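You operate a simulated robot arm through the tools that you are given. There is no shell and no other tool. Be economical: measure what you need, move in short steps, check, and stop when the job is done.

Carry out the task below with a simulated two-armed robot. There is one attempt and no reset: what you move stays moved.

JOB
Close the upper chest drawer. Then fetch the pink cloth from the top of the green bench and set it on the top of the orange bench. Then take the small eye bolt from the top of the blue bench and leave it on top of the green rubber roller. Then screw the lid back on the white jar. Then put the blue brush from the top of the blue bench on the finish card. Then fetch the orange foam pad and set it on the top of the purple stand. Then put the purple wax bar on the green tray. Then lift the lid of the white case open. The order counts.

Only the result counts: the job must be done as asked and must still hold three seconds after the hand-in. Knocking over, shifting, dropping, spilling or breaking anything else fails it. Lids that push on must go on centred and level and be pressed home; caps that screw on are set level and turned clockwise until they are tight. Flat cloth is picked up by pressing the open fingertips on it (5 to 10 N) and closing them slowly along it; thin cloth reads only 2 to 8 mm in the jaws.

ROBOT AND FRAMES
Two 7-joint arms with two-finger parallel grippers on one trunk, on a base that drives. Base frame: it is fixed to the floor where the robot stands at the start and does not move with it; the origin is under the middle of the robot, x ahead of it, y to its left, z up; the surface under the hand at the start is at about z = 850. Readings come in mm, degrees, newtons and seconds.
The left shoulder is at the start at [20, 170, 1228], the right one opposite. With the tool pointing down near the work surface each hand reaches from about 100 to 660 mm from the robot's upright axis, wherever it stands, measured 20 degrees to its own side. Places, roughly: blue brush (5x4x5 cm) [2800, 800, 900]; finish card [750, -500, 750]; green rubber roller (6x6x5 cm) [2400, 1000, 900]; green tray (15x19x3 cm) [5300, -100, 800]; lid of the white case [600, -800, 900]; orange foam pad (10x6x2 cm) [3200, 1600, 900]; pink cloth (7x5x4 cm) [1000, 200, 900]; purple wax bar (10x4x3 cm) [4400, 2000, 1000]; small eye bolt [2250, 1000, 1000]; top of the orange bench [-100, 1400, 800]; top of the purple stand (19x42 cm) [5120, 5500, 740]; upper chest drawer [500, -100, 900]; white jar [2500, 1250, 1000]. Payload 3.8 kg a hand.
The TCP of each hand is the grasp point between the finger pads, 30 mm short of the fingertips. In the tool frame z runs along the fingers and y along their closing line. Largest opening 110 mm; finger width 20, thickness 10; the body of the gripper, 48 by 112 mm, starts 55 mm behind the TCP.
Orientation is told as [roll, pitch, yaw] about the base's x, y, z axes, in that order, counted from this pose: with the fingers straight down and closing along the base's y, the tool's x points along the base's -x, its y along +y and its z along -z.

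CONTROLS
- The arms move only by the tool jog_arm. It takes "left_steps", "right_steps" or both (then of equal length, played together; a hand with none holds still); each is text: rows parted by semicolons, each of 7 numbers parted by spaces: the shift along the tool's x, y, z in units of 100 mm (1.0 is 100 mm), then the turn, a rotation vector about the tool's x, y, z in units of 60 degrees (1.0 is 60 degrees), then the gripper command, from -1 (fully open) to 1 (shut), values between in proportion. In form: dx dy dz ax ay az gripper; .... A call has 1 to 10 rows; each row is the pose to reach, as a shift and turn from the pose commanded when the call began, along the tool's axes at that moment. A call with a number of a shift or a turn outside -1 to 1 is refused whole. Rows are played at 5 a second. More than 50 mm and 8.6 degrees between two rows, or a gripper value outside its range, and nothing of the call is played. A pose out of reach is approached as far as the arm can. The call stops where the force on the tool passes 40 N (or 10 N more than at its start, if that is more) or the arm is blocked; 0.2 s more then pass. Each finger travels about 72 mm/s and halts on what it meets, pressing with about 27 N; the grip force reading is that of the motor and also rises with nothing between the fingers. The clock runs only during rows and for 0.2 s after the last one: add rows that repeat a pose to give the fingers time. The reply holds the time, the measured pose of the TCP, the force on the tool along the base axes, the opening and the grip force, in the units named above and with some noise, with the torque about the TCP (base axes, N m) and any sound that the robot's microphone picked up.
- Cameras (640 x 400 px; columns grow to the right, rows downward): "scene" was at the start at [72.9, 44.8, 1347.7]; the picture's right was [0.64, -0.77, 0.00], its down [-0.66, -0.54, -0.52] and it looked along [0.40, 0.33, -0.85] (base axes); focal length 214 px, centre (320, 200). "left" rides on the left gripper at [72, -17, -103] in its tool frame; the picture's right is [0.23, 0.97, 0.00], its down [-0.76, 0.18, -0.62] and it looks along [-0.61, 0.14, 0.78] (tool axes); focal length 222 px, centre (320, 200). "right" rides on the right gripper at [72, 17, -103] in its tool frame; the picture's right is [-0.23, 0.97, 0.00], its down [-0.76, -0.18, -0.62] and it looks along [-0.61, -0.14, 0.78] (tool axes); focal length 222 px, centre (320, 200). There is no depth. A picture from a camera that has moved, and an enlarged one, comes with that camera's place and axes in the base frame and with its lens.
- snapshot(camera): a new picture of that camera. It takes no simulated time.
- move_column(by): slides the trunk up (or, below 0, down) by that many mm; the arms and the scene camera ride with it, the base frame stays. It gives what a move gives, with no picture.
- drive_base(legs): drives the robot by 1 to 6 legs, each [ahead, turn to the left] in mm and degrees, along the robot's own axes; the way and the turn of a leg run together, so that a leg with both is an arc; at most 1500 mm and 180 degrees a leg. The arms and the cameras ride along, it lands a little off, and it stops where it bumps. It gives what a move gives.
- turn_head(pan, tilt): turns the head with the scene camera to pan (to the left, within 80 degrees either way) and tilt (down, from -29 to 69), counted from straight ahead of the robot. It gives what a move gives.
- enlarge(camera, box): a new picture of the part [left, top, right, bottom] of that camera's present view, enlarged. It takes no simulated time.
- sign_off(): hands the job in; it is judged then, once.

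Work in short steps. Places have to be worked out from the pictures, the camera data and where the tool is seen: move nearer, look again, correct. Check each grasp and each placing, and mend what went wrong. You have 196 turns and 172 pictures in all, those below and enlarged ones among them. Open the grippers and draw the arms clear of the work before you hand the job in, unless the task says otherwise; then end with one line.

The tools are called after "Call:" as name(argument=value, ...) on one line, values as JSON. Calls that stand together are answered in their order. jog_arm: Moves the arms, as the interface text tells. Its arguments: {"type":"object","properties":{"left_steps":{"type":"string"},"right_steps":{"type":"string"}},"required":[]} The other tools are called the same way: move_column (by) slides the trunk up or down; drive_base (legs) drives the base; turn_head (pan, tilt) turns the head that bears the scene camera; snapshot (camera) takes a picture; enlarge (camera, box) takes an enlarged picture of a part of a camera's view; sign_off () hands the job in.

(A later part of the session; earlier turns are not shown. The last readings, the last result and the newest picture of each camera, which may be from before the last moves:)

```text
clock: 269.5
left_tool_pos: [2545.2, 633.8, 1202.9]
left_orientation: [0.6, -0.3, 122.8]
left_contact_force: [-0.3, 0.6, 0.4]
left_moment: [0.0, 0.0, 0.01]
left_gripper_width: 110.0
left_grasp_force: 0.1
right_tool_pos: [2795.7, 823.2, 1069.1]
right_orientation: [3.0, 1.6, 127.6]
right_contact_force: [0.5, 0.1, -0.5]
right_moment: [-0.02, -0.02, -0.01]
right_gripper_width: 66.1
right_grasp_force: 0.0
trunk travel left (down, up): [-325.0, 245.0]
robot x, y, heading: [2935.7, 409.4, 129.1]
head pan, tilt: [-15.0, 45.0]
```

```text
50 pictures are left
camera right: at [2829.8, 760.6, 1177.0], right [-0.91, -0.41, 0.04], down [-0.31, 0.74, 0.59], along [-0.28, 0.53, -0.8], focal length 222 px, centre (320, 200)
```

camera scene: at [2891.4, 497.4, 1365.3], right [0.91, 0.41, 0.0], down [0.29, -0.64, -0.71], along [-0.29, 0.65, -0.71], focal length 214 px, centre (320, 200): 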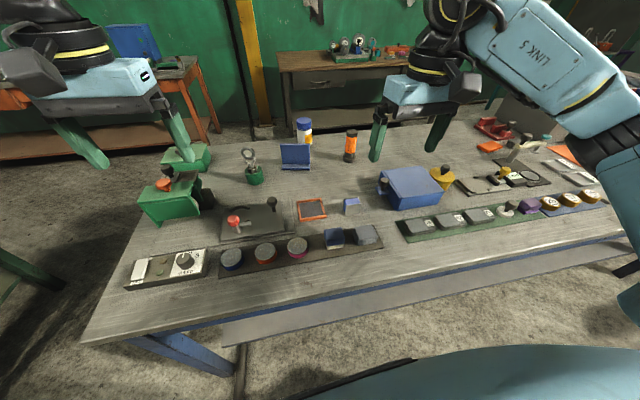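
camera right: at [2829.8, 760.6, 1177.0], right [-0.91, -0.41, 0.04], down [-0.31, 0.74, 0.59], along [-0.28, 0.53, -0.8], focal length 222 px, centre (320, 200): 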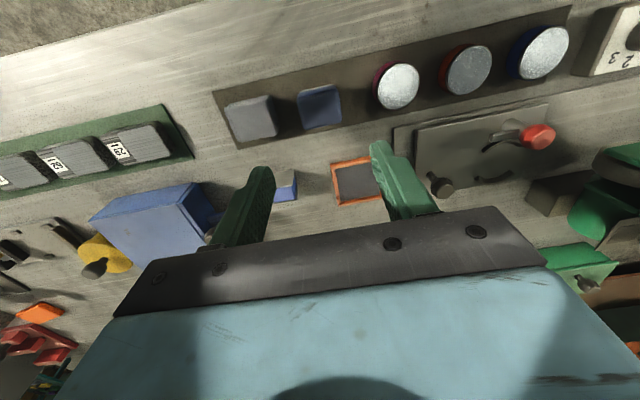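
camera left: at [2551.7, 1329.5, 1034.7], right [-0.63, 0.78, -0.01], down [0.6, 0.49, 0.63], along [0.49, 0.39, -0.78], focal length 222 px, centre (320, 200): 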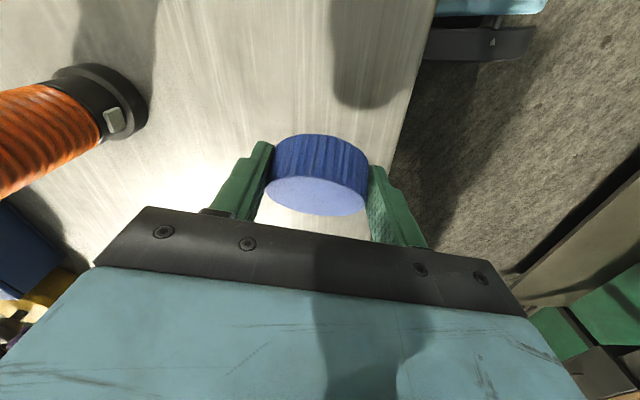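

I fix the hand's tilt (roll 3°, pitch 1.6°), centre on [2790,818], and lower 100 mm.

Call:
jog_arm(right_steps="0.006 0.05 0.1 0.025 -0.014 0 -0.2; 0.006 0.085 0.3 0.05 -0.027 0 -0.2; 0.006 0.085 0.65 0.05 -0.027 0 -0.2; 0.006 0.085 1 0.05 -0.027 0 -0.2")

Call:
enlarge(camera="right", box=[200, 60, 440, 220])

```text
clock: 270.5
left_tool_pos: [2545.2, 633.8, 1202.9]
left_orientation: [0.8, -0.3, 122.9]
left_contact_force: [1.3, -0.7, -0.5]
left_moment: [0.0, 0.03, 0.01]
left_gripper_width: 110.1
left_grasp_force: 0.0
right_tool_pos: [2788.4, 809.8, 971.5]
right_orientation: [0.0, -0.1, 127.6]
right_contact_force: [-0.4, 0.3, 0.4]
right_moment: [-0.04, 0.0, 0.0]
right_gripper_width: 66.2
right_grasp_force: 0.0
trunk travel left (down, up): [-325.0, 245.0]
robot x, y, heading: [2937.1, 407.0, 129.2]
head pan, tilt: [-15.0, 45.0]
```

```text
2.50 times, centred on (320, 140) of right
camera zoom: at [2820.9, 742.5, 1075.4], right [-0.91, -0.41, 0.0], down [-0.32, 0.71, 0.62], along [-0.26, 0.57, -0.78], focal length 555 px, centre (320, 350)
```

zoom: 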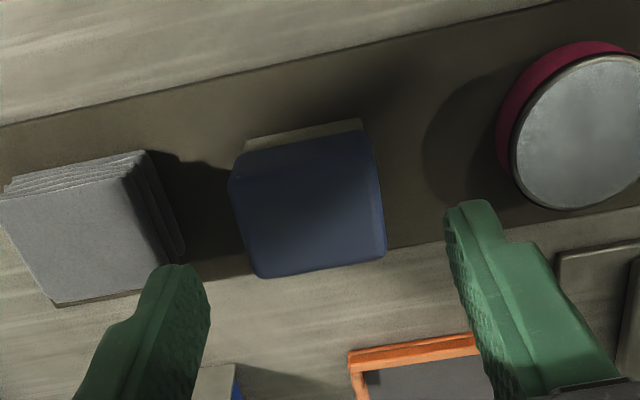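

Brush is 51 mm wide; gap to the grey cloth only ~17 mm. I narrow the jaws to 60 mm, offset 2 mm to the free side, and descend.

Call:
jog_arm(right_steps="-0.015 -0.04 0 0 0 0 -0.09; -0.015 -0.04 0.25 0 0 0 -0.09; -0.015 -0.04 0.5 0 0 0 -0.09; -0.015 -0.04 0.65 0 0 0 -0.09; -0.015 -0.04 0.75 0 0 0 -0.09; -0.015 -0.04 0.79 0 0 0 -0.09; -0.015 -0.04 0.79 0 0 0 0.3; -0.015 -0.04 0.79 0 0 0 1; -0.015 -0.04 0.79 0 0 0 1")

Call:
enlarge(camera="right", box=[200, 60, 440, 220])

```text
clock: 272.5
left_tool_pos: [2546.0, 635.2, 1201.7]
left_orientation: [0.7, -0.3, 122.8]
left_contact_force: [0.1, 0.1, 0.6]
left_moment: [-0.01, -0.01, 0.01]
left_gripper_width: 109.9
left_grasp_force: 0.2
right_tool_pos: [2789.5, 816.3, 894.5]
right_orientation: [0.0, -0.1, 127.7]
right_contact_force: [-0.3, -0.1, 1.1]
right_moment: [0.05, 0.01, -0.04]
right_gripper_width: 49.5
right_grasp_force: 26.9
trunk travel left (down, up): [-325.0, 245.0]
robot x, y, heading: [2939.5, 404.2, 129.2]
head pan, tilt: [-15.0, 45.0]
```

```text
2.50 times, centred on (320, 140) of right
camera zoom: at [2821.8, 748.0, 998.2], right [-0.91, -0.41, 0.0], down [-0.32, 0.71, 0.62], along [-0.26, 0.57, -0.78], focal length 555 px, centre (320, 350)
```

zoom: 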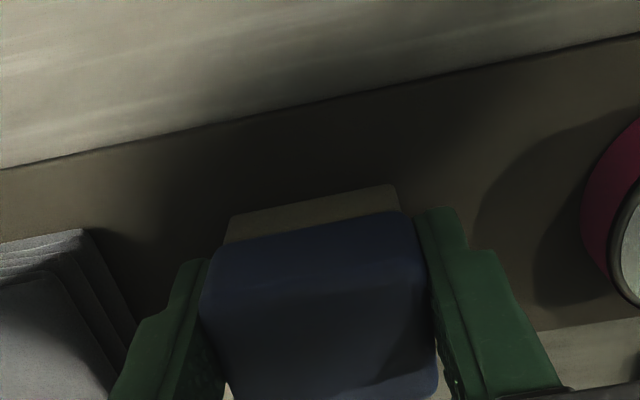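

Brush gripped (49.5 mm). I lift it gently and high, then head for the far side of the green bench.

Call:
jog_arm(right_steps="0 0 -0.03 0 0 0 1; 0 0 -0.08 0 0 0 1; 0 0 -0.16 0 0 0 1; 0 0 -0.26 0 0 0 1; 0 0 -0.38 0 0 0 1; 0 0 -0.52 0 0 0 1; 0 0 -0.66 0 0 0 1; 0 0 -0.8 0 0 0 1; 0 0 -0.92 0 0 0 1; 0 0 -1 0 0 0 1")

Call:
jog_arm(right_steps="0 0 -0.15 0 0 0 1; 0 0 -0.3 0 0 0 1; 0 0 -0.45 0 0 0 1; 0.1 0 -0.6 0 0 0 1; 0.2 0 -0.75 0 0 0 1; 0.3 0 -0.9 0 0 0 1; 0.4 0 -1 0 0 0 1")

Call:
drive_base(legs=[[0, 95], [1500, 0], [228, 0], [0, -27]])

Call:
turn_head(pan=-30, tilt=28)

Call:
snapshot(camera="scene")

```text
clock: 274.7
left_tool_pos: [2546.4, 634.7, 1202.6]
left_orientation: [0.6, -0.2, 122.9]
left_contact_force: [0.2, -0.2, 0.6]
left_moment: [0.01, -0.01, 0.0]
left_gripper_width: 110.1
left_grasp_force: 0.1
right_tool_pos: [2790.7, 815.1, 991.9]
right_orientation: [0.0, 0.0, 127.5]
right_contact_force: [0.2, 0.0, -1.1]
right_moment: [0.01, 0.0, 0.0]
right_gripper_width: 49.4
right_grasp_force: 26.5
trunk travel left (down, up): [-325.0, 245.0]
robot x, y, heading: [2937.7, 406.2, 129.1]
head pan, tilt: [-15.0, 45.0]
```

```text
clock: 276.3
left_tool_pos: [2546.5, 633.8, 1202.9]
left_orientation: [0.7, -0.3, 122.9]
left_contact_force: [-0.2, -0.2, -0.9]
left_moment: [0.02, -0.06, -0.03]
left_gripper_width: 109.8
left_grasp_force: 0.0
right_tool_pos: [2817.2, 784.3, 1093.7]
right_orientation: [-0.1, 0.0, 127.6]
right_contact_force: [0.6, -0.8, -0.3]
right_moment: [0.01, 0.01, -0.03]
right_gripper_width: 49.5
right_grasp_force: 26.9
trunk travel left (down, up): [-325.0, 245.0]
robot x, y, heading: [2940.3, 407.9, 129.6]
head pan, tilt: [-15.0, 45.0]
```

```text
clock: 290.5
left_tool_pos: [1332.9, -1107.1, 1202.0]
left_orientation: [0.8, -0.4, -167.9]
left_contact_force: [1.4, -0.3, 0.6]
left_moment: [0.0, 0.01, 0.0]
left_gripper_width: 110.1
left_grasp_force: 0.1
right_tool_pos: [1287.8, -801.2, 1094.2]
right_orientation: [0.0, 0.0, -163.2]
right_contact_force: [0.1, -0.7, -0.7]
right_moment: [0.01, -0.05, -0.01]
right_gripper_width: 49.4
right_grasp_force: 27.6
trunk travel left (down, up): [-325.0, 245.0]
robot x, y, heading: [1688.5, -824.3, -161.6]
head pan, tilt: [-15.0, 45.0]
```

```text
clock: 291.3
left_tool_pos: [1332.7, -1108.8, 1202.4]
left_orientation: [0.7, -0.2, -167.9]
left_contact_force: [0.2, -0.1, 0.6]
left_moment: [-0.02, 0.01, 0.0]
left_gripper_width: 109.9
left_grasp_force: 0.1
right_tool_pos: [1287.0, -802.0, 1095.1]
right_orientation: [0.0, 0.0, -163.3]
right_contact_force: [0.6, 0.4, -0.5]
right_moment: [0.0, -0.01, 0.0]
right_gripper_width: 49.4
right_grasp_force: 26.9
trunk travel left (down, up): [-325.0, 245.0]
robot x, y, heading: [1685.1, -823.1, -161.5]
head pan, tilt: [-30.0, 28.0]
```

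```text
47 pictures are left
camera scene: at [1575.9, -809.0, 1391.0], right [0.2, 0.98, 0.0], down [0.46, -0.09, -0.88], along [-0.86, 0.18, -0.47], focal length 214 px, centre (320, 200)
```

scene: 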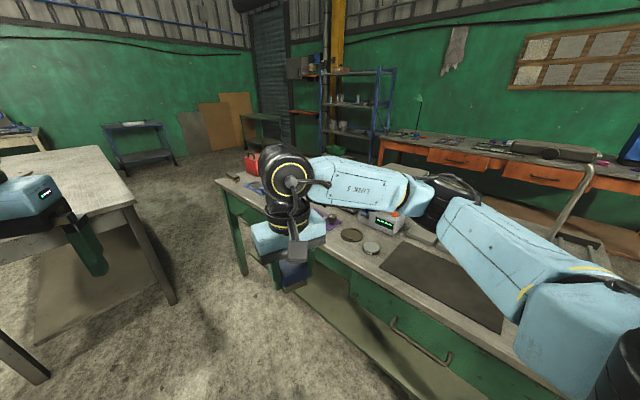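

The aisle behind the green bench is clear; its far edge is at n≈−1106. I drive to [877,−1096] and face the bench.

Call:
drive_base(legs=[[853, 0], [0, -74.5]])

Call:
turn_head(pan=-12, tilt=42)

Call:
snapshot(camera="scene")

```text
clock: 298.9
left_tool_pos: [510.2, -857.0, 1203.6]
left_orientation: [0.6, -0.4, 120.9]
left_contact_force: [-0.4, 0.8, -0.7]
left_moment: [0.0, -0.06, 0.02]
left_gripper_width: 109.9
left_grasp_force: 0.1
right_tool_pos: [786.1, -717.2, 1094.6]
right_orientation: [0.0, 0.0, 125.5]
right_contact_force: [0.5, -0.4, -1.2]
right_moment: [-0.01, 0.03, 0.01]
right_gripper_width: 49.1
right_grasp_force: 27.3
trunk travel left (down, up): [-325.0, 245.0]
robot x, y, heading: [894.9, -1099.9, 126.9]
head pan, tilt: [-30.0, 28.0]
```

```text
clock: 299.7
left_tool_pos: [511.2, -857.8, 1202.2]
left_orientation: [0.7, -0.4, 120.8]
left_contact_force: [-1.0, -0.4, -1.0]
left_moment: [0.0, 0.03, 0.01]
left_gripper_width: 109.7
left_grasp_force: 0.2
right_tool_pos: [786.3, -716.6, 1095.6]
right_orientation: [0.0, 0.0, 125.5]
right_contact_force: [0.6, -0.1, -0.8]
right_moment: [0.0, 0.01, 0.01]
right_gripper_width: 49.4
right_grasp_force: 27.0
trunk travel left (down, up): [-325.0, 245.0]
robot x, y, heading: [893.9, -1099.6, 126.9]
head pan, tilt: [-12.0, 42.0]
```

```text
46 pictures are left
camera scene: at [845.9, -1006.3, 1369.6], right [0.91, 0.42, 0.0], down [0.28, -0.61, -0.74], along [-0.32, 0.67, -0.67], focal length 214 px, centre (320, 200)
```

scene: 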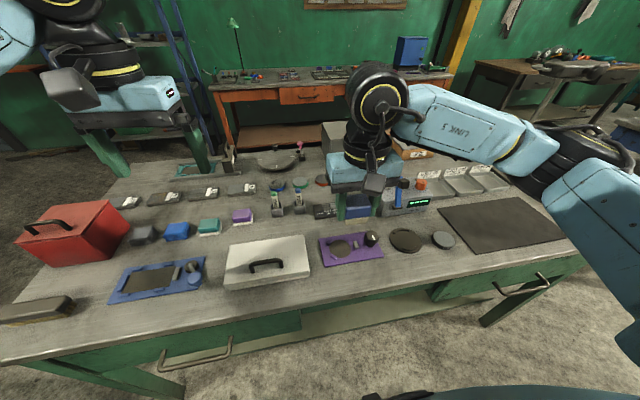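

I enlarge around the black card behind the gripper.

Call:
enlarge(camera="scene", box=[220, 165, 440, 295])

Call:
snapshot(camera="right")

```text
2.91 times, centred on (330, 230) of scene
camera zoom: at [845.9, -1006.3, 1369.6], right [0.91, 0.42, 0.0], down [0.28, -0.61, -0.74], along [-0.32, 0.67, -0.67], focal length 624 px, centre (291, 113)
```

zoom: 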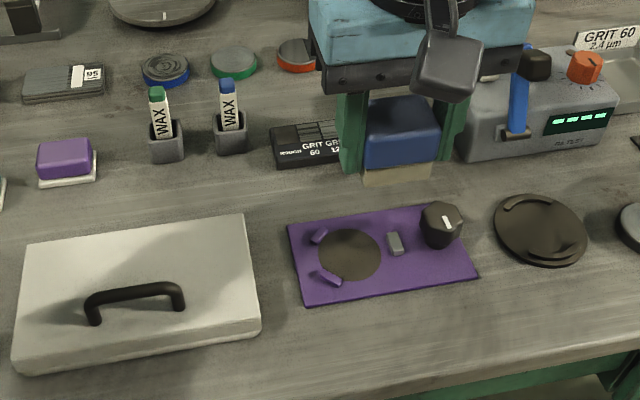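

```text
44 pictures are left
camera right: at [815.7, -785.7, 1198.7], right [-0.92, -0.38, 0.0], down [-0.3, 0.72, 0.62], along [-0.24, 0.58, -0.78], focal length 222 px, centre (320, 200)
```

right: 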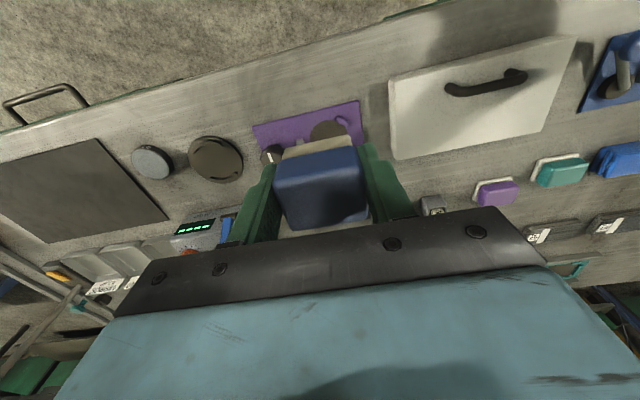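

The "ROUGH – GRIT 60/120" strip is the finish card: centre ≈[685,−510], ~178×45 mm along 36°. I carry the brush over it in stages.

Call:
jog_arm(right_steps="-0.2 -0.03 0 0 0 0 1; -0.4 -0.06 0 0 0 0 1; -0.6 -0.1 0 0 0 0 1; -0.8 -0.13 0 0 0 0 1; -0.95 -0.16 0 0 0 0 1")

Call:
jog_arm(right_steps="-0.2 -0.03 0 0 0 0 1; -0.4 -0.06 0 0 0 0 1; -0.6 -0.1 0 0 0 0 1; -0.8 -0.13 0 0 0 0 1; -0.95 -0.16 0 0 0 0 1; -0.95 -0.16 0.1 0 0 0 1; -0.95 -0.16 0.3 0 0 0 1; -0.95 -0.16 0.5 0 0 0 1")

Call:
snapshot(camera="right")

Call:
enlarge(camera="scene", box=[220, 130, 440, 260])

```text
clock: 300.9
left_tool_pos: [510.4, -856.8, 1203.8]
left_orientation: [0.8, -0.3, 120.8]
left_contact_force: [0.3, -0.1, 0.5]
left_moment: [0.0, -0.01, 0.03]
left_gripper_width: 109.9
left_grasp_force: 0.0
right_tool_pos: [742.9, -631.5, 1094.7]
right_orientation: [-0.1, 0.1, 125.6]
right_contact_force: [0.3, 0.7, 0.1]
right_moment: [-0.02, 0.02, -0.03]
right_gripper_width: 49.5
right_grasp_force: 27.4
trunk travel left (down, up): [-325.0, 245.0]
robot x, y, heading: [897.7, -1101.4, 126.8]
head pan, tilt: [-12.0, 42.0]
```

```text
clock: 302.7
left_tool_pos: [510.4, -856.4, 1204.0]
left_orientation: [0.8, -0.3, 120.8]
left_contact_force: [-0.5, 1.0, -0.5]
left_moment: [-0.01, 0.0, 0.0]
left_gripper_width: 110.2
left_grasp_force: 0.1
right_tool_pos: [702.8, -543.1, 1044.1]
right_orientation: [0.1, -0.2, 125.5]
right_contact_force: [0.8, -0.4, -1.0]
right_moment: [-0.05, -0.05, 0.02]
right_gripper_width: 49.3
right_grasp_force: 27.0
trunk travel left (down, up): [-325.0, 245.0]
robot x, y, heading: [895.8, -1103.1, 127.0]
head pan, tilt: [-12.0, 42.0]
```

```text
43 pictures are left
camera right: at [732.0, -612.1, 1148.9], right [-0.92, -0.38, 0.0], down [-0.3, 0.72, 0.62], along [-0.24, 0.58, -0.78], focal length 222 px, centre (320, 200)
```

right: 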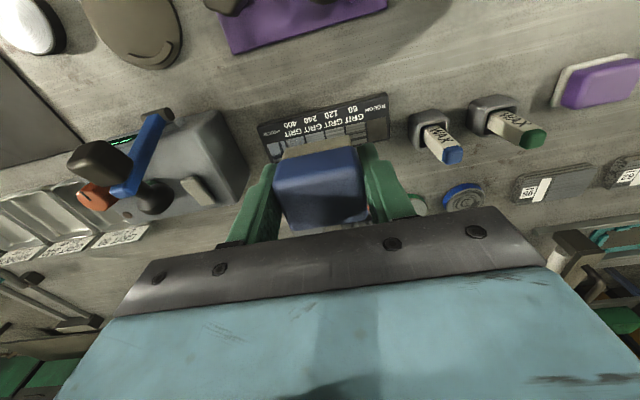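

```text
2.91 times, centred on (330, 195) of scene
camera zoom: at [845.7, -1006.2, 1369.6], right [0.91, 0.42, 0.0], down [0.28, -0.61, -0.74], along [-0.32, 0.67, -0.67], focal length 624 px, centre (291, 214)
```

zoom: 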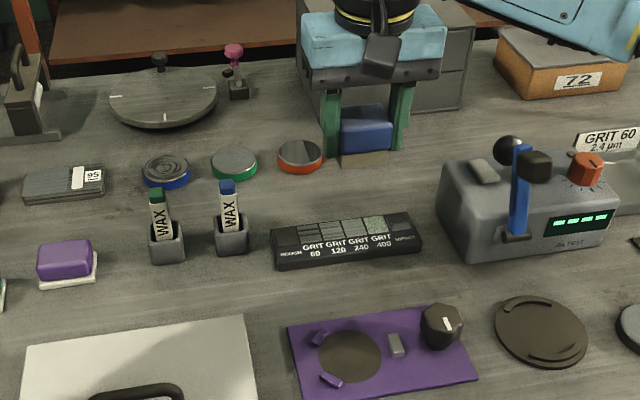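

Card centre fixes at about [681,−511] from both cameras. I move over it and lower to TCP ≈ 925.

Call:
jog_arm(right_steps="-0.2 0 0 0 0 0 1; -0.41 -0.01 0.1 0 0 0 1; -0.41 -0.01 0.35 0 0 0 1; -0.41 -0.01 0.6 0 0 0 1; -0.41 -0.01 0.85 0 0 0 1; -0.41 -0.01 1 0 0 0 1")

Call:
enlarge(camera="scene", box=[290, 170, 400, 240])

Call:
enlarge(camera="right", box=[200, 60, 440, 240])

```text
clock: 304.1
left_tool_pos: [511.5, -858.1, 1202.6]
left_orientation: [0.7, -0.4, 120.8]
left_contact_force: [-0.5, -0.2, 0.1]
left_moment: [0.01, 0.03, -0.01]
left_gripper_width: 109.7
left_grasp_force: 0.1
right_tool_pos: [680.0, -509.7, 945.4]
right_orientation: [0.0, -0.1, 125.6]
right_contact_force: [0.3, 0.5, -0.2]
right_moment: [0.01, 0.0, 0.0]
right_gripper_width: 49.5
right_grasp_force: 26.8
trunk travel left (down, up): [-325.0, 245.0]
robot x, y, heading: [895.8, -1095.9, 127.2]
head pan, tilt: [-12.0, 42.0]
```

```text
5.71 times, centred on (345, 205) of scene
camera zoom: at [845.7, -1006.3, 1369.6], right [0.91, 0.42, 0.0], down [0.28, -0.61, -0.74], along [-0.32, 0.67, -0.67], focal length 1226 px, centre (177, 171)
```

zoom: 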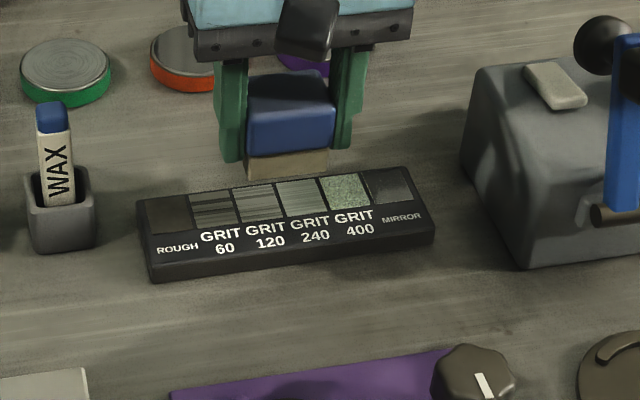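

```text
2.22 times, centred on (320, 150) of right
camera zoom: at [709.1, -579.0, 1049.0], right [-0.92, -0.38, 0.0], down [-0.3, 0.72, 0.62], along [-0.24, 0.58, -0.78], focal length 494 px, centre (320, 311)
```

zoom: 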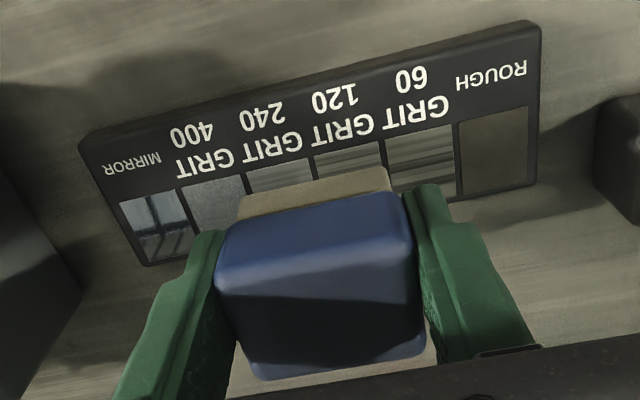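

Aligned over the card centre. I lower the last ~45 mm, gently at the end.

Call:
jog_arm(right_steps="0 0 0.15 0 0 0 1; 0 0 0.28 0 0 0 1; 0 0 0.34 0 0 0 1; 0 0 0.37 0 0 0 1; 0 0 0.395 0 0 0 1; 0 0 0.42 0 0 0 1; 0 0 0.44 0 0 0 1")

```text
clock: 305.7
left_tool_pos: [511.6, -859.4, 1203.5]
left_orientation: [0.7, -0.5, 120.8]
left_contact_force: [0.2, 0.3, -0.5]
left_moment: [0.03, -0.01, -0.03]
left_gripper_width: 109.9
left_grasp_force: 0.0
right_tool_pos: [678.8, -509.9, 904.9]
right_orientation: [-0.1, -0.4, 125.5]
right_contact_force: [-1.2, 3.3, 22.8]
right_moment: [0.06, -0.02, 0.0]
right_gripper_width: 49.8
right_grasp_force: 26.6
trunk travel left (down, up): [-325.0, 245.0]
robot x, y, heading: [893.2, -1101.0, 127.2]
head pan, tilt: [-12.0, 42.0]
```

Contact at 905 with 23 N. I ease 2 mm, open evenly and rise.

Call:
jog_arm(right_steps="0 0 -0.025 0 0 0 1; 0 0 -0.025 0 0 0 0.05; 0 0 -0.025 0 0 0 -0.1; 0 0 -0.025 0 0 0 -0.2; 0 0 -0.025 0 0 0 -0.2; 0 0 -0.1 0 0 0 -0.2; 0 0 -0.3 0 0 0 -0.2; 0 0 -0.6 0 0 0 -0.2; 0 0 -1 0 0 0 -0.2")

Call:
jog_arm(right_steps="0 0 -0.4 0 0 0 -0.2; 0 0 -0.8 0 0 0 -0.2; 0 0 -1 0 0 0 -0.2; 0.4 0 -1 0 0 0 -1; 0.8 0 -1 0 0 0 -1; 1 0 -1 0 0 0 -1")

Call:
enlarge(camera="scene", box=[290, 170, 400, 240])

```text
clock: 307.7
left_tool_pos: [509.5, -858.2, 1201.5]
left_orientation: [0.7, -0.4, 120.8]
left_contact_force: [-0.2, -0.6, 0.3]
left_moment: [0.02, -0.01, -0.03]
left_gripper_width: 109.9
left_grasp_force: 0.0
right_tool_pos: [677.4, -509.2, 1000.4]
right_orientation: [0.0, 0.0, 125.6]
right_contact_force: [0.3, 0.5, -0.6]
right_moment: [0.04, 0.01, 0.04]
right_gripper_width: 65.8
right_grasp_force: 0.0
trunk travel left (down, up): [-325.0, 245.0]
robot x, y, heading: [894.3, -1098.5, 127.0]
head pan, tilt: [-12.0, 42.0]
```

```text
clock: 309.1
left_tool_pos: [510.8, -857.6, 1202.3]
left_orientation: [0.8, -0.4, 120.8]
left_contact_force: [0.5, -0.4, 0.7]
left_moment: [0.0, -0.01, 0.0]
left_gripper_width: 110.1
left_grasp_force: 0.0
right_tool_pos: [737.2, -590.0, 1099.0]
right_orientation: [-0.1, -0.1, 125.5]
right_contact_force: [0.2, 0.0, 0.5]
right_moment: [0.0, -0.01, -0.03]
right_gripper_width: 110.0
right_grasp_force: 0.1
trunk travel left (down, up): [-325.0, 245.0]
robot x, y, heading: [898.1, -1099.0, 126.9]
head pan, tilt: [-12.0, 42.0]
```

```text
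5.71 times, centred on (345, 205) of scene
camera zoom: at [846.1, -1006.4, 1369.6], right [0.91, 0.42, 0.0], down [0.28, -0.61, -0.74], along [-0.32, 0.67, -0.67], focal length 1226 px, centre (177, 171)
```

zoom: 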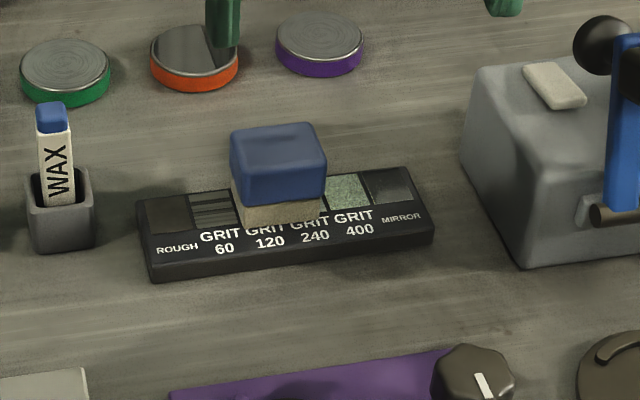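

The brush rests on the card. Next the foam pad (≈[3225,1580] on the blue bench, reachable from the jar side). I drive back through the aisle.

Call:
drive_base(legs=[[0, -107.6], [843, 0], [0, 30.5], [896, 0], [0, 79], [1395, 0]])

```text
clock: 334.1
left_tool_pos: [1015.5, 1164.4, 1201.7]
left_orientation: [0.7, -0.3, 122.4]
left_contact_force: [0.5, 0.0, 0.7]
left_moment: [0.01, 0.0, 0.03]
left_gripper_width: 110.2
left_grasp_force: 0.1
right_tool_pos: [1234.7, 1439.0, 1098.4]
right_orientation: [-0.1, 0.0, 127.0]
right_contact_force: [-0.1, -0.4, -0.2]
right_moment: [0.0, -0.01, 0.01]
right_gripper_width: 110.0
right_grasp_force: 0.1
trunk travel left (down, up): [-325.0, 245.0]
robot x, y, heading: [1404.9, 931.8, 128.8]
head pan, tilt: [-12.0, 42.0]
```

I go along the near side of the blue bench to about [2693,1976] and face it.

Call:
drive_base(legs=[[0, -89.8], [1500, 0], [155, 0], [0, -90]])

Call:
turn_head(pan=12, tilt=42)

Call:
snapshot(camera="scene")

```text
clock: 350.0
left_tool_pos: [3026.9, 1873.6, 1202.8]
left_orientation: [0.7, -0.5, -53.4]
left_contact_force: [-0.4, -0.1, -0.7]
left_moment: [0.01, -0.01, 0.03]
left_gripper_width: 109.9
left_grasp_force: 0.0
right_tool_pos: [2828.8, 1583.4, 1098.1]
right_orientation: [0.0, -0.1, -48.7]
right_contact_force: [0.3, 0.3, 0.5]
right_moment: [0.01, -0.03, -0.01]
right_gripper_width: 110.1
right_grasp_force: 0.0
trunk travel left (down, up): [-325.0, 245.0]
robot x, y, heading: [2618.6, 2077.3, -47.1]
head pan, tilt: [-12.0, 42.0]
```

```text
clock: 350.9
left_tool_pos: [3027.5, 1873.1, 1201.9]
left_orientation: [0.7, -0.4, -53.4]
left_contact_force: [0.4, 0.4, 0.5]
left_moment: [0.02, 0.01, 0.06]
left_gripper_width: 109.8
left_grasp_force: 0.1
right_tool_pos: [2828.7, 1583.8, 1099.1]
right_orientation: [-0.1, -0.1, -48.7]
right_contact_force: [-0.2, 0.6, -0.1]
right_moment: [0.03, -0.03, 0.03]
right_gripper_width: 110.0
right_grasp_force: 0.0
trunk travel left (down, up): [-325.0, 245.0]
robot x, y, heading: [2620.4, 2073.8, -47.2]
head pan, tilt: [12.0, 42.0]
```

```text
38 pictures are left
camera scene: at [2702.0, 2013.5, 1369.6], right [-0.58, -0.82, 0.0], down [-0.55, 0.39, -0.74], along [0.61, -0.43, -0.67], focal length 214 px, centre (320, 200)
```

scene: 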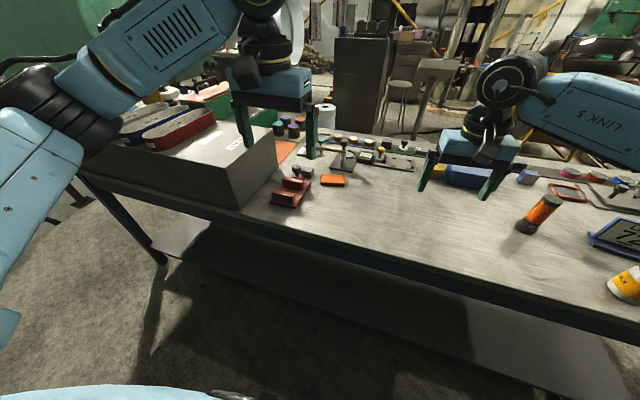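

The orange foam pad is at ≈[3233,1576]. The robot is ~100 mm too far back, so I square up and move 145 mm closer.

Call:
drive_base(legs=[[0, -4], [145, 0]])

Call:
snapshot(camera="left")

Call:
enlarge(camera="scene", box=[260, 120, 420, 230])

```text
clock: 352.7
left_tool_pos: [3103.9, 1732.0, 1202.2]
left_orientation: [0.8, -0.3, -57.4]
left_contact_force: [0.5, 0.6, 0.1]
left_moment: [0.03, -0.02, -0.03]
left_gripper_width: 110.1
left_grasp_force: 0.1
right_tool_pos: [2885.2, 1456.8, 1097.6]
right_orientation: [-0.1, 0.1, -52.7]
right_contact_force: [0.0, -0.3, 0.0]
right_moment: [0.01, 0.02, -0.04]
right_gripper_width: 110.0
right_grasp_force: 0.1
trunk travel left (down, up): [-325.0, 245.0]
robot x, y, heading: [2711.1, 1962.0, -51.0]
head pan, tilt: [12.0, 42.0]
```

```text
37 pictures are left
camera left: at [3048.9, 1783.2, 1305.5], right [0.7, 0.72, 0.01], down [0.55, -0.55, 0.63], along [0.46, -0.43, -0.78], focal length 222 px, centre (320, 200)
```

left: 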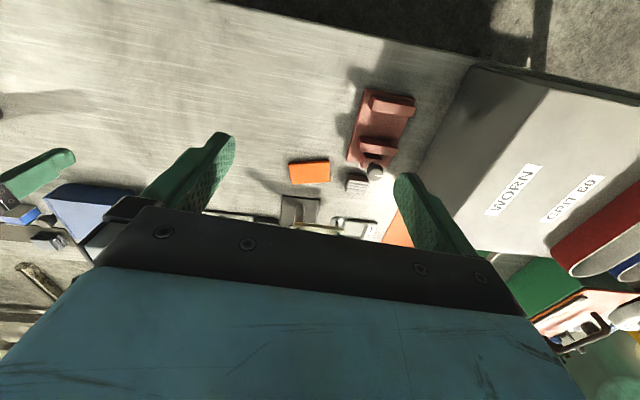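

```text
3.64 times, centred on (340, 175) of scene
camera zoom: at [2789.1, 1894.6, 1369.5], right [-0.63, -0.78, 0.0], down [-0.52, 0.42, -0.74], along [0.58, -0.47, -0.67], focal length 780 px, centre (247, 291)
```

zoom: 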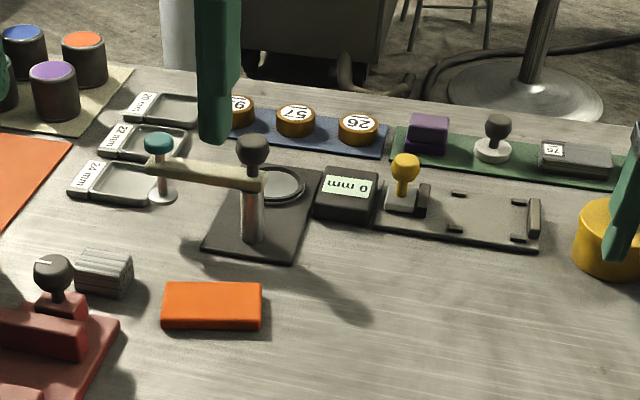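

Pad ≈[3233,1580], long axis ~52°. I'll grip across its 6 cm width at yaw ≈ −128°. First half of the move and turn.

Call:
jog_arm(left_steps="-0.2 0.03 0.1 0 0 0.12 -1; -0.4 0.06 0.2 0 0 0.24 -1; -0.6 0.09 0.35 0 0 0.36 -1; -0.8 0.11 0.5 0 0 0.48 -1; -0.95 0.13 0.7 0 0 0.59 -0.6")

```text
clock: 353.9
left_tool_pos: [3167.2, 1661.0, 1134.0]
left_orientation: [0.9, 0.1, -93.0]
left_contact_force: [-0.1, -1.0, -0.8]
left_moment: [-0.01, 0.0, -0.03]
left_gripper_width: 88.2
left_grasp_force: 0.1
right_tool_pos: [2886.4, 1456.9, 1098.5]
right_orientation: [-0.1, 0.0, -52.7]
right_contact_force: [0.0, 0.1, 0.1]
right_moment: [-0.02, -0.01, 0.01]
right_gripper_width: 109.9
right_grasp_force: 0.1
trunk travel left (down, up): [-325.0, 245.0]
robot x, y, heading: [2709.9, 1967.8, -51.1]
head pan, tilt: [12.0, 42.0]
```

Going well; I complete the turn and move over the pad.

Call:
jog_arm(left_steps="-0.16 0.14 0.1 0 0 0.12 -0.6; -0.32 0.28 0.3 0 0 0.24 -0.6; -0.48 0.42 0.5 0 0 0.36 -0.6; -0.64 0.56 0.7 0 0 0.48 -0.6; -0.775 0.7 0.9 0 0 0.58 -0.6; -0.775 0.7 0.9 0 0 0.58 -0.6")

Call:
snapshot(camera="left")

```text
clock: 355.3
left_tool_pos: [3231.4, 1580.7, 1044.8]
left_orientation: [0.6, 0.5, -127.6]
left_contact_force: [0.1, 0.2, -0.7]
left_moment: [0.0, -0.02, -0.02]
left_gripper_width: 88.2
left_grasp_force: 0.1
right_tool_pos: [2885.6, 1457.9, 1097.4]
right_orientation: [-0.2, -0.1, -52.7]
right_contact_force: [-0.4, 0.0, 0.4]
right_moment: [0.03, -0.04, 0.0]
right_gripper_width: 110.2
right_grasp_force: 0.0
trunk travel left (down, up): [-325.0, 245.0]
robot x, y, heading: [2713.7, 1967.0, -51.2]
head pan, tilt: [12.0, 42.0]
```

```text
35 pictures are left
camera left: at [3260.9, 1647.4, 1147.8], right [0.91, -0.42, 0.01], down [-0.33, -0.71, 0.62], along [-0.25, -0.57, -0.79], focal length 222 px, centre (320, 200)
```

left: 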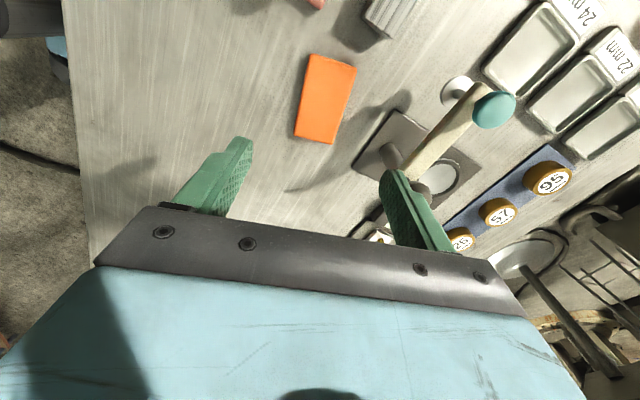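

Right over the pad (centre ≈[3238,1582]). I descend to TCP 883 and close across its width.

Call:
jog_arm(left_steps="0.04 0.04 0.3 0 0 0 -0.6; 0.04 0.04 0.6 0 0 0 -0.6; 0.04 0.04 0.9 0 0 0 -0.6; 0.04 0.04 1 0 0 0 -0.6")

Call:
jog_arm(left_steps="0 0 0.25 0 0 0 -0.6; 0 0 0.45 0 0 0 -0.6; 0 0 0.55 0 0 0 -0.6; 0 0 0.61 0 0 0 -0.6; 0 0 0.61 0 0 0 -0.3; 0 0 0.61 0 0 0 0; 0 0 0.61 0 0 0 0.4; 0 0 0.61 0 0 0 1; 0 0 0.61 0 0 0 1")

Call:
snapshot(camera="left")

```text
clock: 356.3
left_tool_pos: [3240.6, 1583.2, 945.0]
left_orientation: [0.6, 0.5, -127.6]
left_contact_force: [-0.5, 0.7, 0.2]
left_moment: [0.0, 0.01, 0.0]
left_gripper_width: 87.9
left_grasp_force: 0.0
right_tool_pos: [2884.7, 1457.6, 1097.7]
right_orientation: [-0.2, -0.2, -52.7]
right_contact_force: [0.2, 0.2, 0.1]
right_moment: [0.03, -0.02, -0.05]
right_gripper_width: 110.2
right_grasp_force: 0.0
trunk travel left (down, up): [-325.0, 245.0]
robot x, y, heading: [2712.5, 1961.9, -51.1]
head pan, tilt: [12.0, 42.0]
```

```text
clock: 358.3
left_tool_pos: [3235.7, 1588.9, 884.7]
left_orientation: [0.5, 0.6, -127.7]
left_contact_force: [-0.6, 0.0, -0.2]
left_moment: [0.01, 0.01, -0.01]
left_gripper_width: 54.6
left_grasp_force: 26.9
left hand out of reach, approached as far as the arm can: row 2, 3, 4, 5, 6, 7, 8, 9
right_tool_pos: [2885.7, 1457.6, 1096.8]
right_orientation: [-0.2, -0.2, -52.7]
right_contact_force: [0.2, 0.3, 0.3]
right_moment: [0.0, -0.01, -0.01]
right_gripper_width: 110.1
right_grasp_force: 0.0
trunk travel left (down, up): [-325.0, 245.0]
robot x, y, heading: [2710.4, 1962.5, -51.3]
head pan, tilt: [12.0, 42.0]
```

```text
34 pictures are left
camera left: at [3265.5, 1656.0, 988.4], right [0.91, -0.41, 0.01], down [-0.33, -0.71, 0.62], along [-0.25, -0.57, -0.79], focal length 222 px, centre (320, 200)
```

left: 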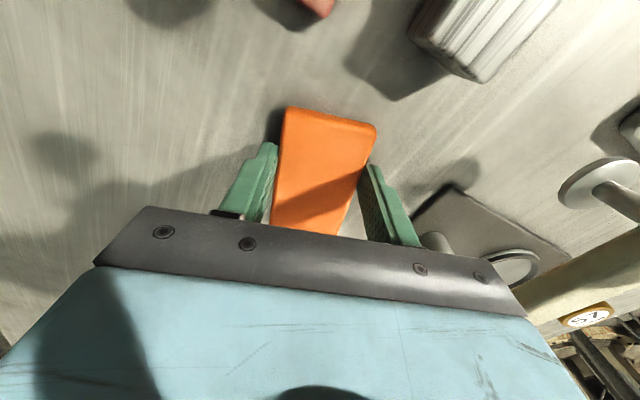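

Pad gripped (54.6 mm). I lift gently, raise it, pull in, back off and turn to look toward the purple stand (heading ≈56°).

Call:
jog_arm(left_steps="0 0 -0.03 0 0 0 1; 0 0 -0.1 0 0 0 1; 0 0 -0.2 0 0 0 1; 0 0 -0.32 0 0 0 1; 0.05 0 -0.45 0 0 0 1; 0.1 0 -0.6 0 0 0 1; 0.15 0 -0.75 0 0 0 1; 0.2 0 -0.9 0 0 0 1; 0.2 0 -1 0 0 0 1")

Call:
jog_arm(left_steps="0.1 0 -0.15 0 0 -0.12 1; 0.2 0 -0.3 0 0 -0.24 1; 0.3 0 -0.45 0 0 -0.36 1; 0.45 -0.1 -0.6 0 0 -0.48 1; 0.6 -0.2 -0.75 0 0 -0.6 1; 0.7 -0.35 -0.9 0 0 -0.72 1; 0.8 -0.5 -1 0 0 -0.84 1")

Call:
drive_base(legs=[[-250, 0], [0, 107]])

Call:
turn_head(pan=0, tilt=12)

Call:
snapshot(camera="scene")

```text
clock: 360.3
left_tool_pos: [3245.7, 1605.2, 985.1]
left_orientation: [0.6, 0.6, -127.7]
left_contact_force: [-0.2, 0.8, -2.4]
left_moment: [0.03, -0.02, 0.0]
left_gripper_width: 54.7
left_grasp_force: 26.8
right_tool_pos: [2885.2, 1458.9, 1097.4]
right_orientation: [-0.1, -0.1, -52.7]
right_contact_force: [-0.1, -0.7, 0.0]
right_moment: [-0.02, -0.02, 0.0]
right_gripper_width: 110.3
right_grasp_force: 0.0
trunk travel left (down, up): [-325.0, 245.0]
robot x, y, heading: [2712.0, 1965.3, -51.4]
head pan, tilt: [12.0, 42.0]
```

```text
clock: 361.9
left_tool_pos: [3256.3, 1698.6, 1086.5]
left_orientation: [0.7, -0.2, -77.2]
left_contact_force: [-0.2, 0.5, -0.5]
left_moment: [0.01, 0.0, -0.02]
left_gripper_width: 54.8
left_grasp_force: 26.9
right_tool_pos: [2885.7, 1459.3, 1100.0]
right_orientation: [0.0, 0.0, -52.7]
right_contact_force: [-0.9, 0.7, 0.0]
right_moment: [-0.03, 0.03, 0.01]
right_gripper_width: 110.0
right_grasp_force: 0.0
trunk travel left (down, up): [-325.0, 245.0]
robot x, y, heading: [2711.1, 1964.6, -51.1]
head pan, tilt: [12.0, 42.0]
```

```text
clock: 368.2
left_tool_pos: [2648.6, 2758.5, 1086.3]
left_orientation: [0.8, -0.1, 29.8]
left_contact_force: [-0.1, -0.7, -0.1]
left_moment: [0.0, 0.0, 0.01]
left_gripper_width: 54.9
left_grasp_force: 26.8
right_tool_pos: [2984.8, 2476.2, 1098.6]
right_orientation: [-0.1, 0.0, 54.2]
right_contact_force: [-0.1, 0.1, 0.3]
right_moment: [0.0, 0.01, -0.02]
right_gripper_width: 110.1
right_grasp_force: 0.1
trunk travel left (down, up): [-325.0, 245.0]
robot x, y, heading: [2550.9, 2161.9, 55.7]
head pan, tilt: [12.0, 42.0]
```

```text
clock: 369.2
left_tool_pos: [2646.3, 2759.3, 1086.5]
left_orientation: [0.9, -0.1, 29.8]
left_contact_force: [-0.7, 0.0, 0.1]
left_moment: [-0.02, 0.01, 0.02]
left_gripper_width: 54.8
left_grasp_force: 27.2
right_tool_pos: [2986.0, 2474.7, 1099.2]
right_orientation: [-0.1, -0.1, 54.3]
right_contact_force: [0.1, 1.0, -0.8]
right_moment: [-0.01, -0.01, 0.01]
right_gripper_width: 109.8
right_grasp_force: 0.0
trunk travel left (down, up): [-325.0, 245.0]
robot x, y, heading: [2551.3, 2160.4, 55.8]
head pan, tilt: [0.0, 12.0]
```

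```text
33 pictures are left
camera scene: at [2616.0, 2256.4, 1416.9], right [0.83, -0.56, 0.0], down [-0.12, -0.17, -0.98], along [0.55, 0.81, -0.21], focal length 214 px, centre (320, 200)
```

scene: 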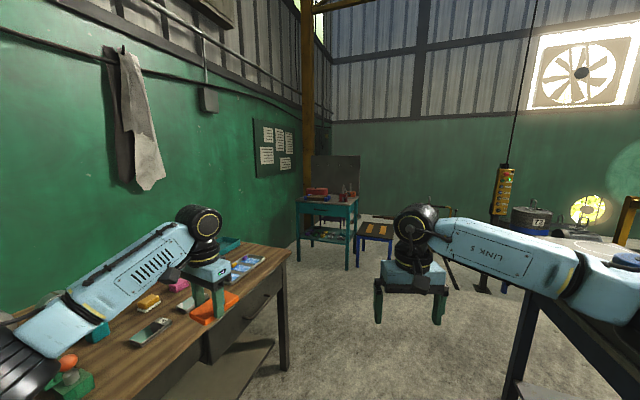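

The aisle ahead is open. I enlarge the far end where the stand should be.

Call:
enlarge(camera="scene", box=[270, 140, 410, 280])

```text
2.86 times, centred on (340, 210) of scene
camera zoom: at [2616.0, 2256.4, 1416.9], right [0.83, -0.56, 0.0], down [-0.12, -0.17, -0.98], along [0.55, 0.81, -0.21], focal length 613 px, centre (263, 171)
```

zoom: 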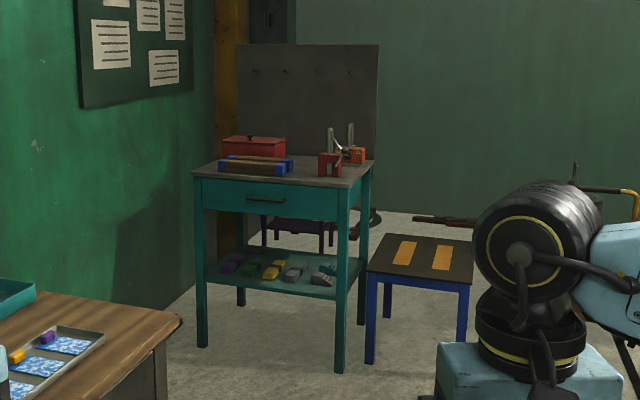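

A dark purple low table stands behind the teal bench, around [5200,5350]. I drive to about [4700,3300], where I can see a way round the blue stool.

Call:
drive_base(legs=[[0, -28], [1500, 0], [930, 0], [0, 25]])

Call:
turn_head(pan=5, tilt=22)

Call:
snapshot(camera="scene")

```text
clock: 383.9
left_tool_pos: [4811.4, 3969.7, 1086.3]
left_orientation: [0.8, -0.1, 28.2]
left_contact_force: [0.3, 0.5, 0.5]
left_moment: [0.01, 0.0, 0.0]
left_gripper_width: 54.9
left_grasp_force: 27.1
right_tool_pos: [5141.2, 3677.4, 1098.6]
right_orientation: [-0.2, 0.0, 52.8]
right_contact_force: [-0.8, 0.3, 0.8]
right_moment: [-0.03, 0.0, 0.03]
right_gripper_width: 109.9
right_grasp_force: 0.0
trunk travel left (down, up): [-325.0, 245.0]
robot x, y, heading: [4698.7, 3376.1, 54.5]
head pan, tilt: [0.0, 12.0]
```

```text
clock: 384.6
left_tool_pos: [4811.7, 3970.1, 1087.0]
left_orientation: [0.8, -0.1, 28.2]
left_contact_force: [0.4, 0.5, -0.4]
left_moment: [-0.02, -0.01, 0.0]
left_gripper_width: 54.6
left_grasp_force: 26.7
right_tool_pos: [5141.7, 3676.4, 1097.5]
right_orientation: [-0.1, 0.0, 52.8]
right_contact_force: [-0.4, -0.9, -0.1]
right_moment: [0.02, 0.01, -0.01]
right_gripper_width: 110.0
right_grasp_force: 0.1
trunk travel left (down, up): [-325.0, 245.0]
robot x, y, heading: [4700.5, 3375.1, 54.2]
head pan, tilt: [5.0, 22.0]
```

```text
31 pictures are left
camera scene: at [4759.1, 3472.5, 1400.7], right [0.86, -0.51, 0.0], down [-0.19, -0.32, -0.93], along [0.47, 0.8, -0.37], focal length 214 px, centre (320, 200)
```

scene: 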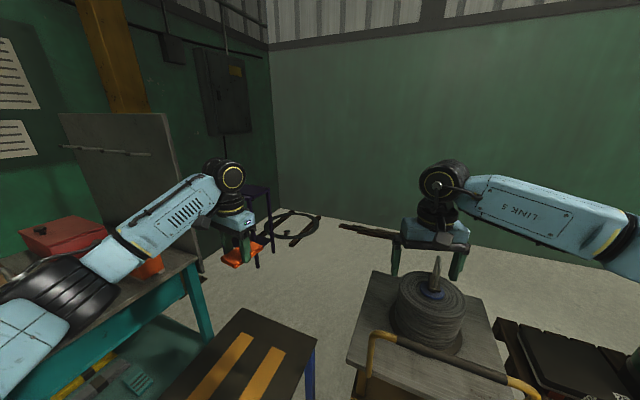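

A stool and a trolley block the direct way. I look to the right for a way round.

Call:
turn_head(pan=-55, tilt=22)

Call:
snapshot(camera="scene")

```text
clock: 385.9
left_tool_pos: [4811.3, 3970.4, 1086.0]
left_orientation: [0.8, -0.2, 28.2]
left_contact_force: [-0.2, -0.8, -0.4]
left_moment: [-0.02, 0.0, 0.02]
left_gripper_width: 54.6
left_grasp_force: 27.1
right_tool_pos: [5141.6, 3676.1, 1098.9]
right_orientation: [-0.1, 0.0, 52.8]
right_contact_force: [-0.1, 0.1, 0.5]
right_moment: [0.01, -0.01, 0.01]
right_gripper_width: 110.0
right_grasp_force: 0.0
trunk travel left (down, up): [-325.0, 245.0]
robot x, y, heading: [4701.8, 3374.1, 54.3]
head pan, tilt: [-55.0, 22.0]
```

```text
30 pictures are left
camera scene: at [4804.5, 3391.8, 1400.7], right [-0.01, -1.0, 0.0], down [-0.37, 0.0, -0.93], along [0.93, -0.01, -0.37], focal length 214 px, centre (320, 200)
```

scene: 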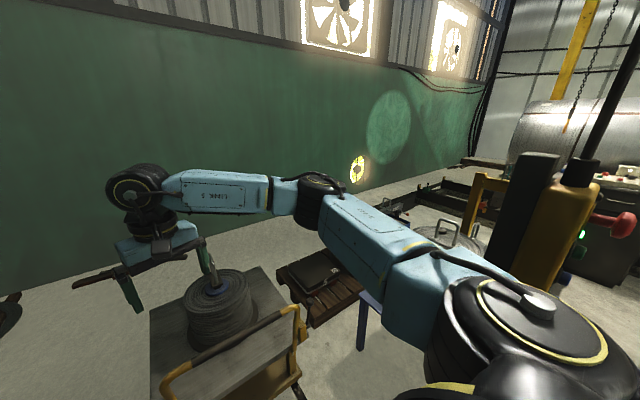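

The stand area looks enclosed. I turn the robot to face the trolley/pallet side so the arms don't hide the view, and look again.

Call:
drive_base(legs=[[0, -54]])

Call:
turn_head(pan=0, tilt=24)

Call:
snapshot(camera="scene")

```text
clock: 388.7
left_tool_pos: [5248.7, 3634.0, 1086.1]
left_orientation: [0.8, -0.1, -25.8]
left_contact_force: [0.5, -0.4, -0.5]
left_moment: [-0.01, 0.0, -0.04]
left_gripper_width: 54.8
left_grasp_force: 27.0
right_tool_pos: [5204.6, 3194.2, 1097.2]
right_orientation: [0.0, -0.1, -1.2]
right_contact_force: [-0.7, 0.1, 0.4]
right_moment: [0.03, 0.01, -0.01]
right_gripper_width: 109.9
right_grasp_force: 0.0
trunk travel left (down, up): [-325.0, 245.0]
robot x, y, heading: [4701.9, 3374.8, 0.4]
head pan, tilt: [-55.0, 22.0]
```

```text
clock: 390.0
left_tool_pos: [5247.6, 3635.5, 1086.8]
left_orientation: [0.8, -0.2, -25.8]
left_contact_force: [-0.2, -0.5, -0.9]
left_moment: [-0.03, -0.03, 0.0]
left_gripper_width: 54.9
left_grasp_force: 26.4
right_tool_pos: [5204.3, 3194.6, 1098.5]
right_orientation: [-0.1, -0.1, -1.3]
right_contact_force: [-0.2, -0.8, 0.3]
right_moment: [0.0, 0.02, 0.0]
right_gripper_width: 109.8
right_grasp_force: 0.0
trunk travel left (down, up): [-325.0, 245.0]
robot x, y, heading: [4699.5, 3374.6, 0.3]
head pan, tilt: [0.0, 24.0]
```

```text
29 pictures are left
camera scene: at [4812.9, 3376.1, 1397.5], right [0.0, -1.0, 0.0], down [-0.41, 0.0, -0.91], along [0.91, 0.0, -0.41], focal length 214 px, centre (320, 200)
```

scene: 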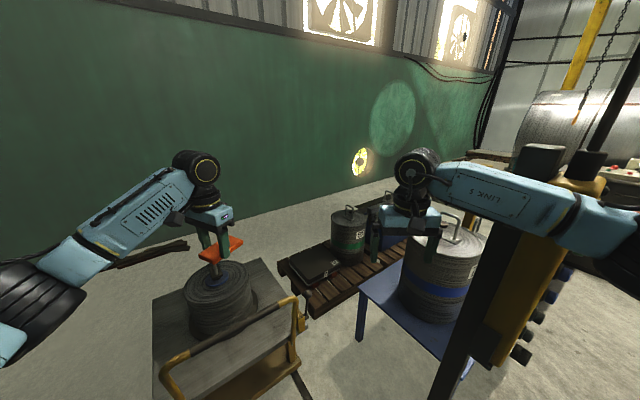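

The stand lies beyond a row of trolley, pallet and drums, with a corridor (~0.9 m) along the far wall. I turn a little further right to find where that corridor opens.

Call:
drive_base(legs=[[0, -36]])

Call:
turn_head(pan=0, tilt=20)

Call:
snapshot(camera="scene")

```text
clock: 391.5
left_tool_pos: [5299.8, 3436.0, 1088.7]
left_orientation: [0.8, -0.2, -45.7]
left_contact_force: [-0.5, -0.2, -0.3]
left_moment: [0.02, -0.01, -0.01]
left_gripper_width: 54.7
left_grasp_force: 27.4
right_tool_pos: [5108.6, 3047.7, 1100.3]
right_orientation: [0.3, 0.2, -19.8]
right_contact_force: [-15.1, 12.3, 6.1]
right_moment: [-1.55, -1.64, -0.95]
right_gripper_width: 110.1
right_grasp_force: 0.1
trunk travel left (down, up): [-325.0, 245.0]
robot x, y, heading: [4699.0, 3378.2, -19.3]
head pan, tilt: [0.0, 24.0]
stopped in leg 1: the force on the tool passed its limit at 91 N (the readings are from after the stop); the commanded pose is now the measured one
```

```text
clock: 392.1
left_tool_pos: [5300.7, 3437.5, 1087.2]
left_orientation: [0.8, -0.3, -45.7]
left_contact_force: [-0.5, -0.3, 1.2]
left_moment: [0.03, -0.04, 0.01]
left_gripper_width: 54.5
left_grasp_force: 26.4
right_tool_pos: [5109.1, 3048.1, 1100.4]
right_orientation: [0.2, 0.0, -20.1]
right_contact_force: [-19.6, 17.3, 6.9]
right_moment: [-2.34, -2.06, -1.19]
right_gripper_width: 110.0
right_grasp_force: 0.1
trunk travel left (down, up): [-325.0, 245.0]
robot x, y, heading: [4700.8, 3376.9, -19.6]
head pan, tilt: [0.0, 20.0]
```

```text
28 pictures are left
camera scene: at [4803.0, 3342.1, 1404.4], right [-0.33, -0.94, 0.0], down [-0.32, 0.11, -0.94], along [0.89, -0.32, -0.34], focal length 214 px, centre (320, 200)
```

scene: 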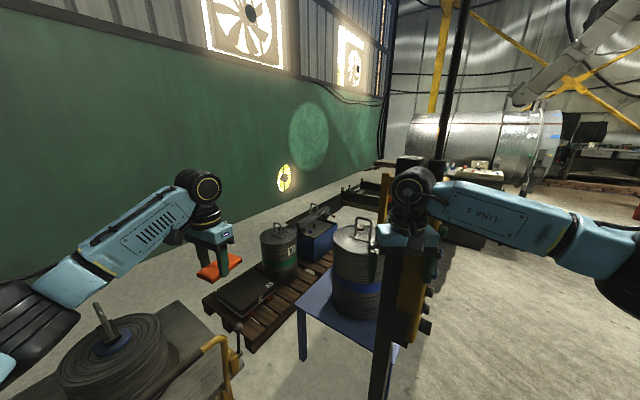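

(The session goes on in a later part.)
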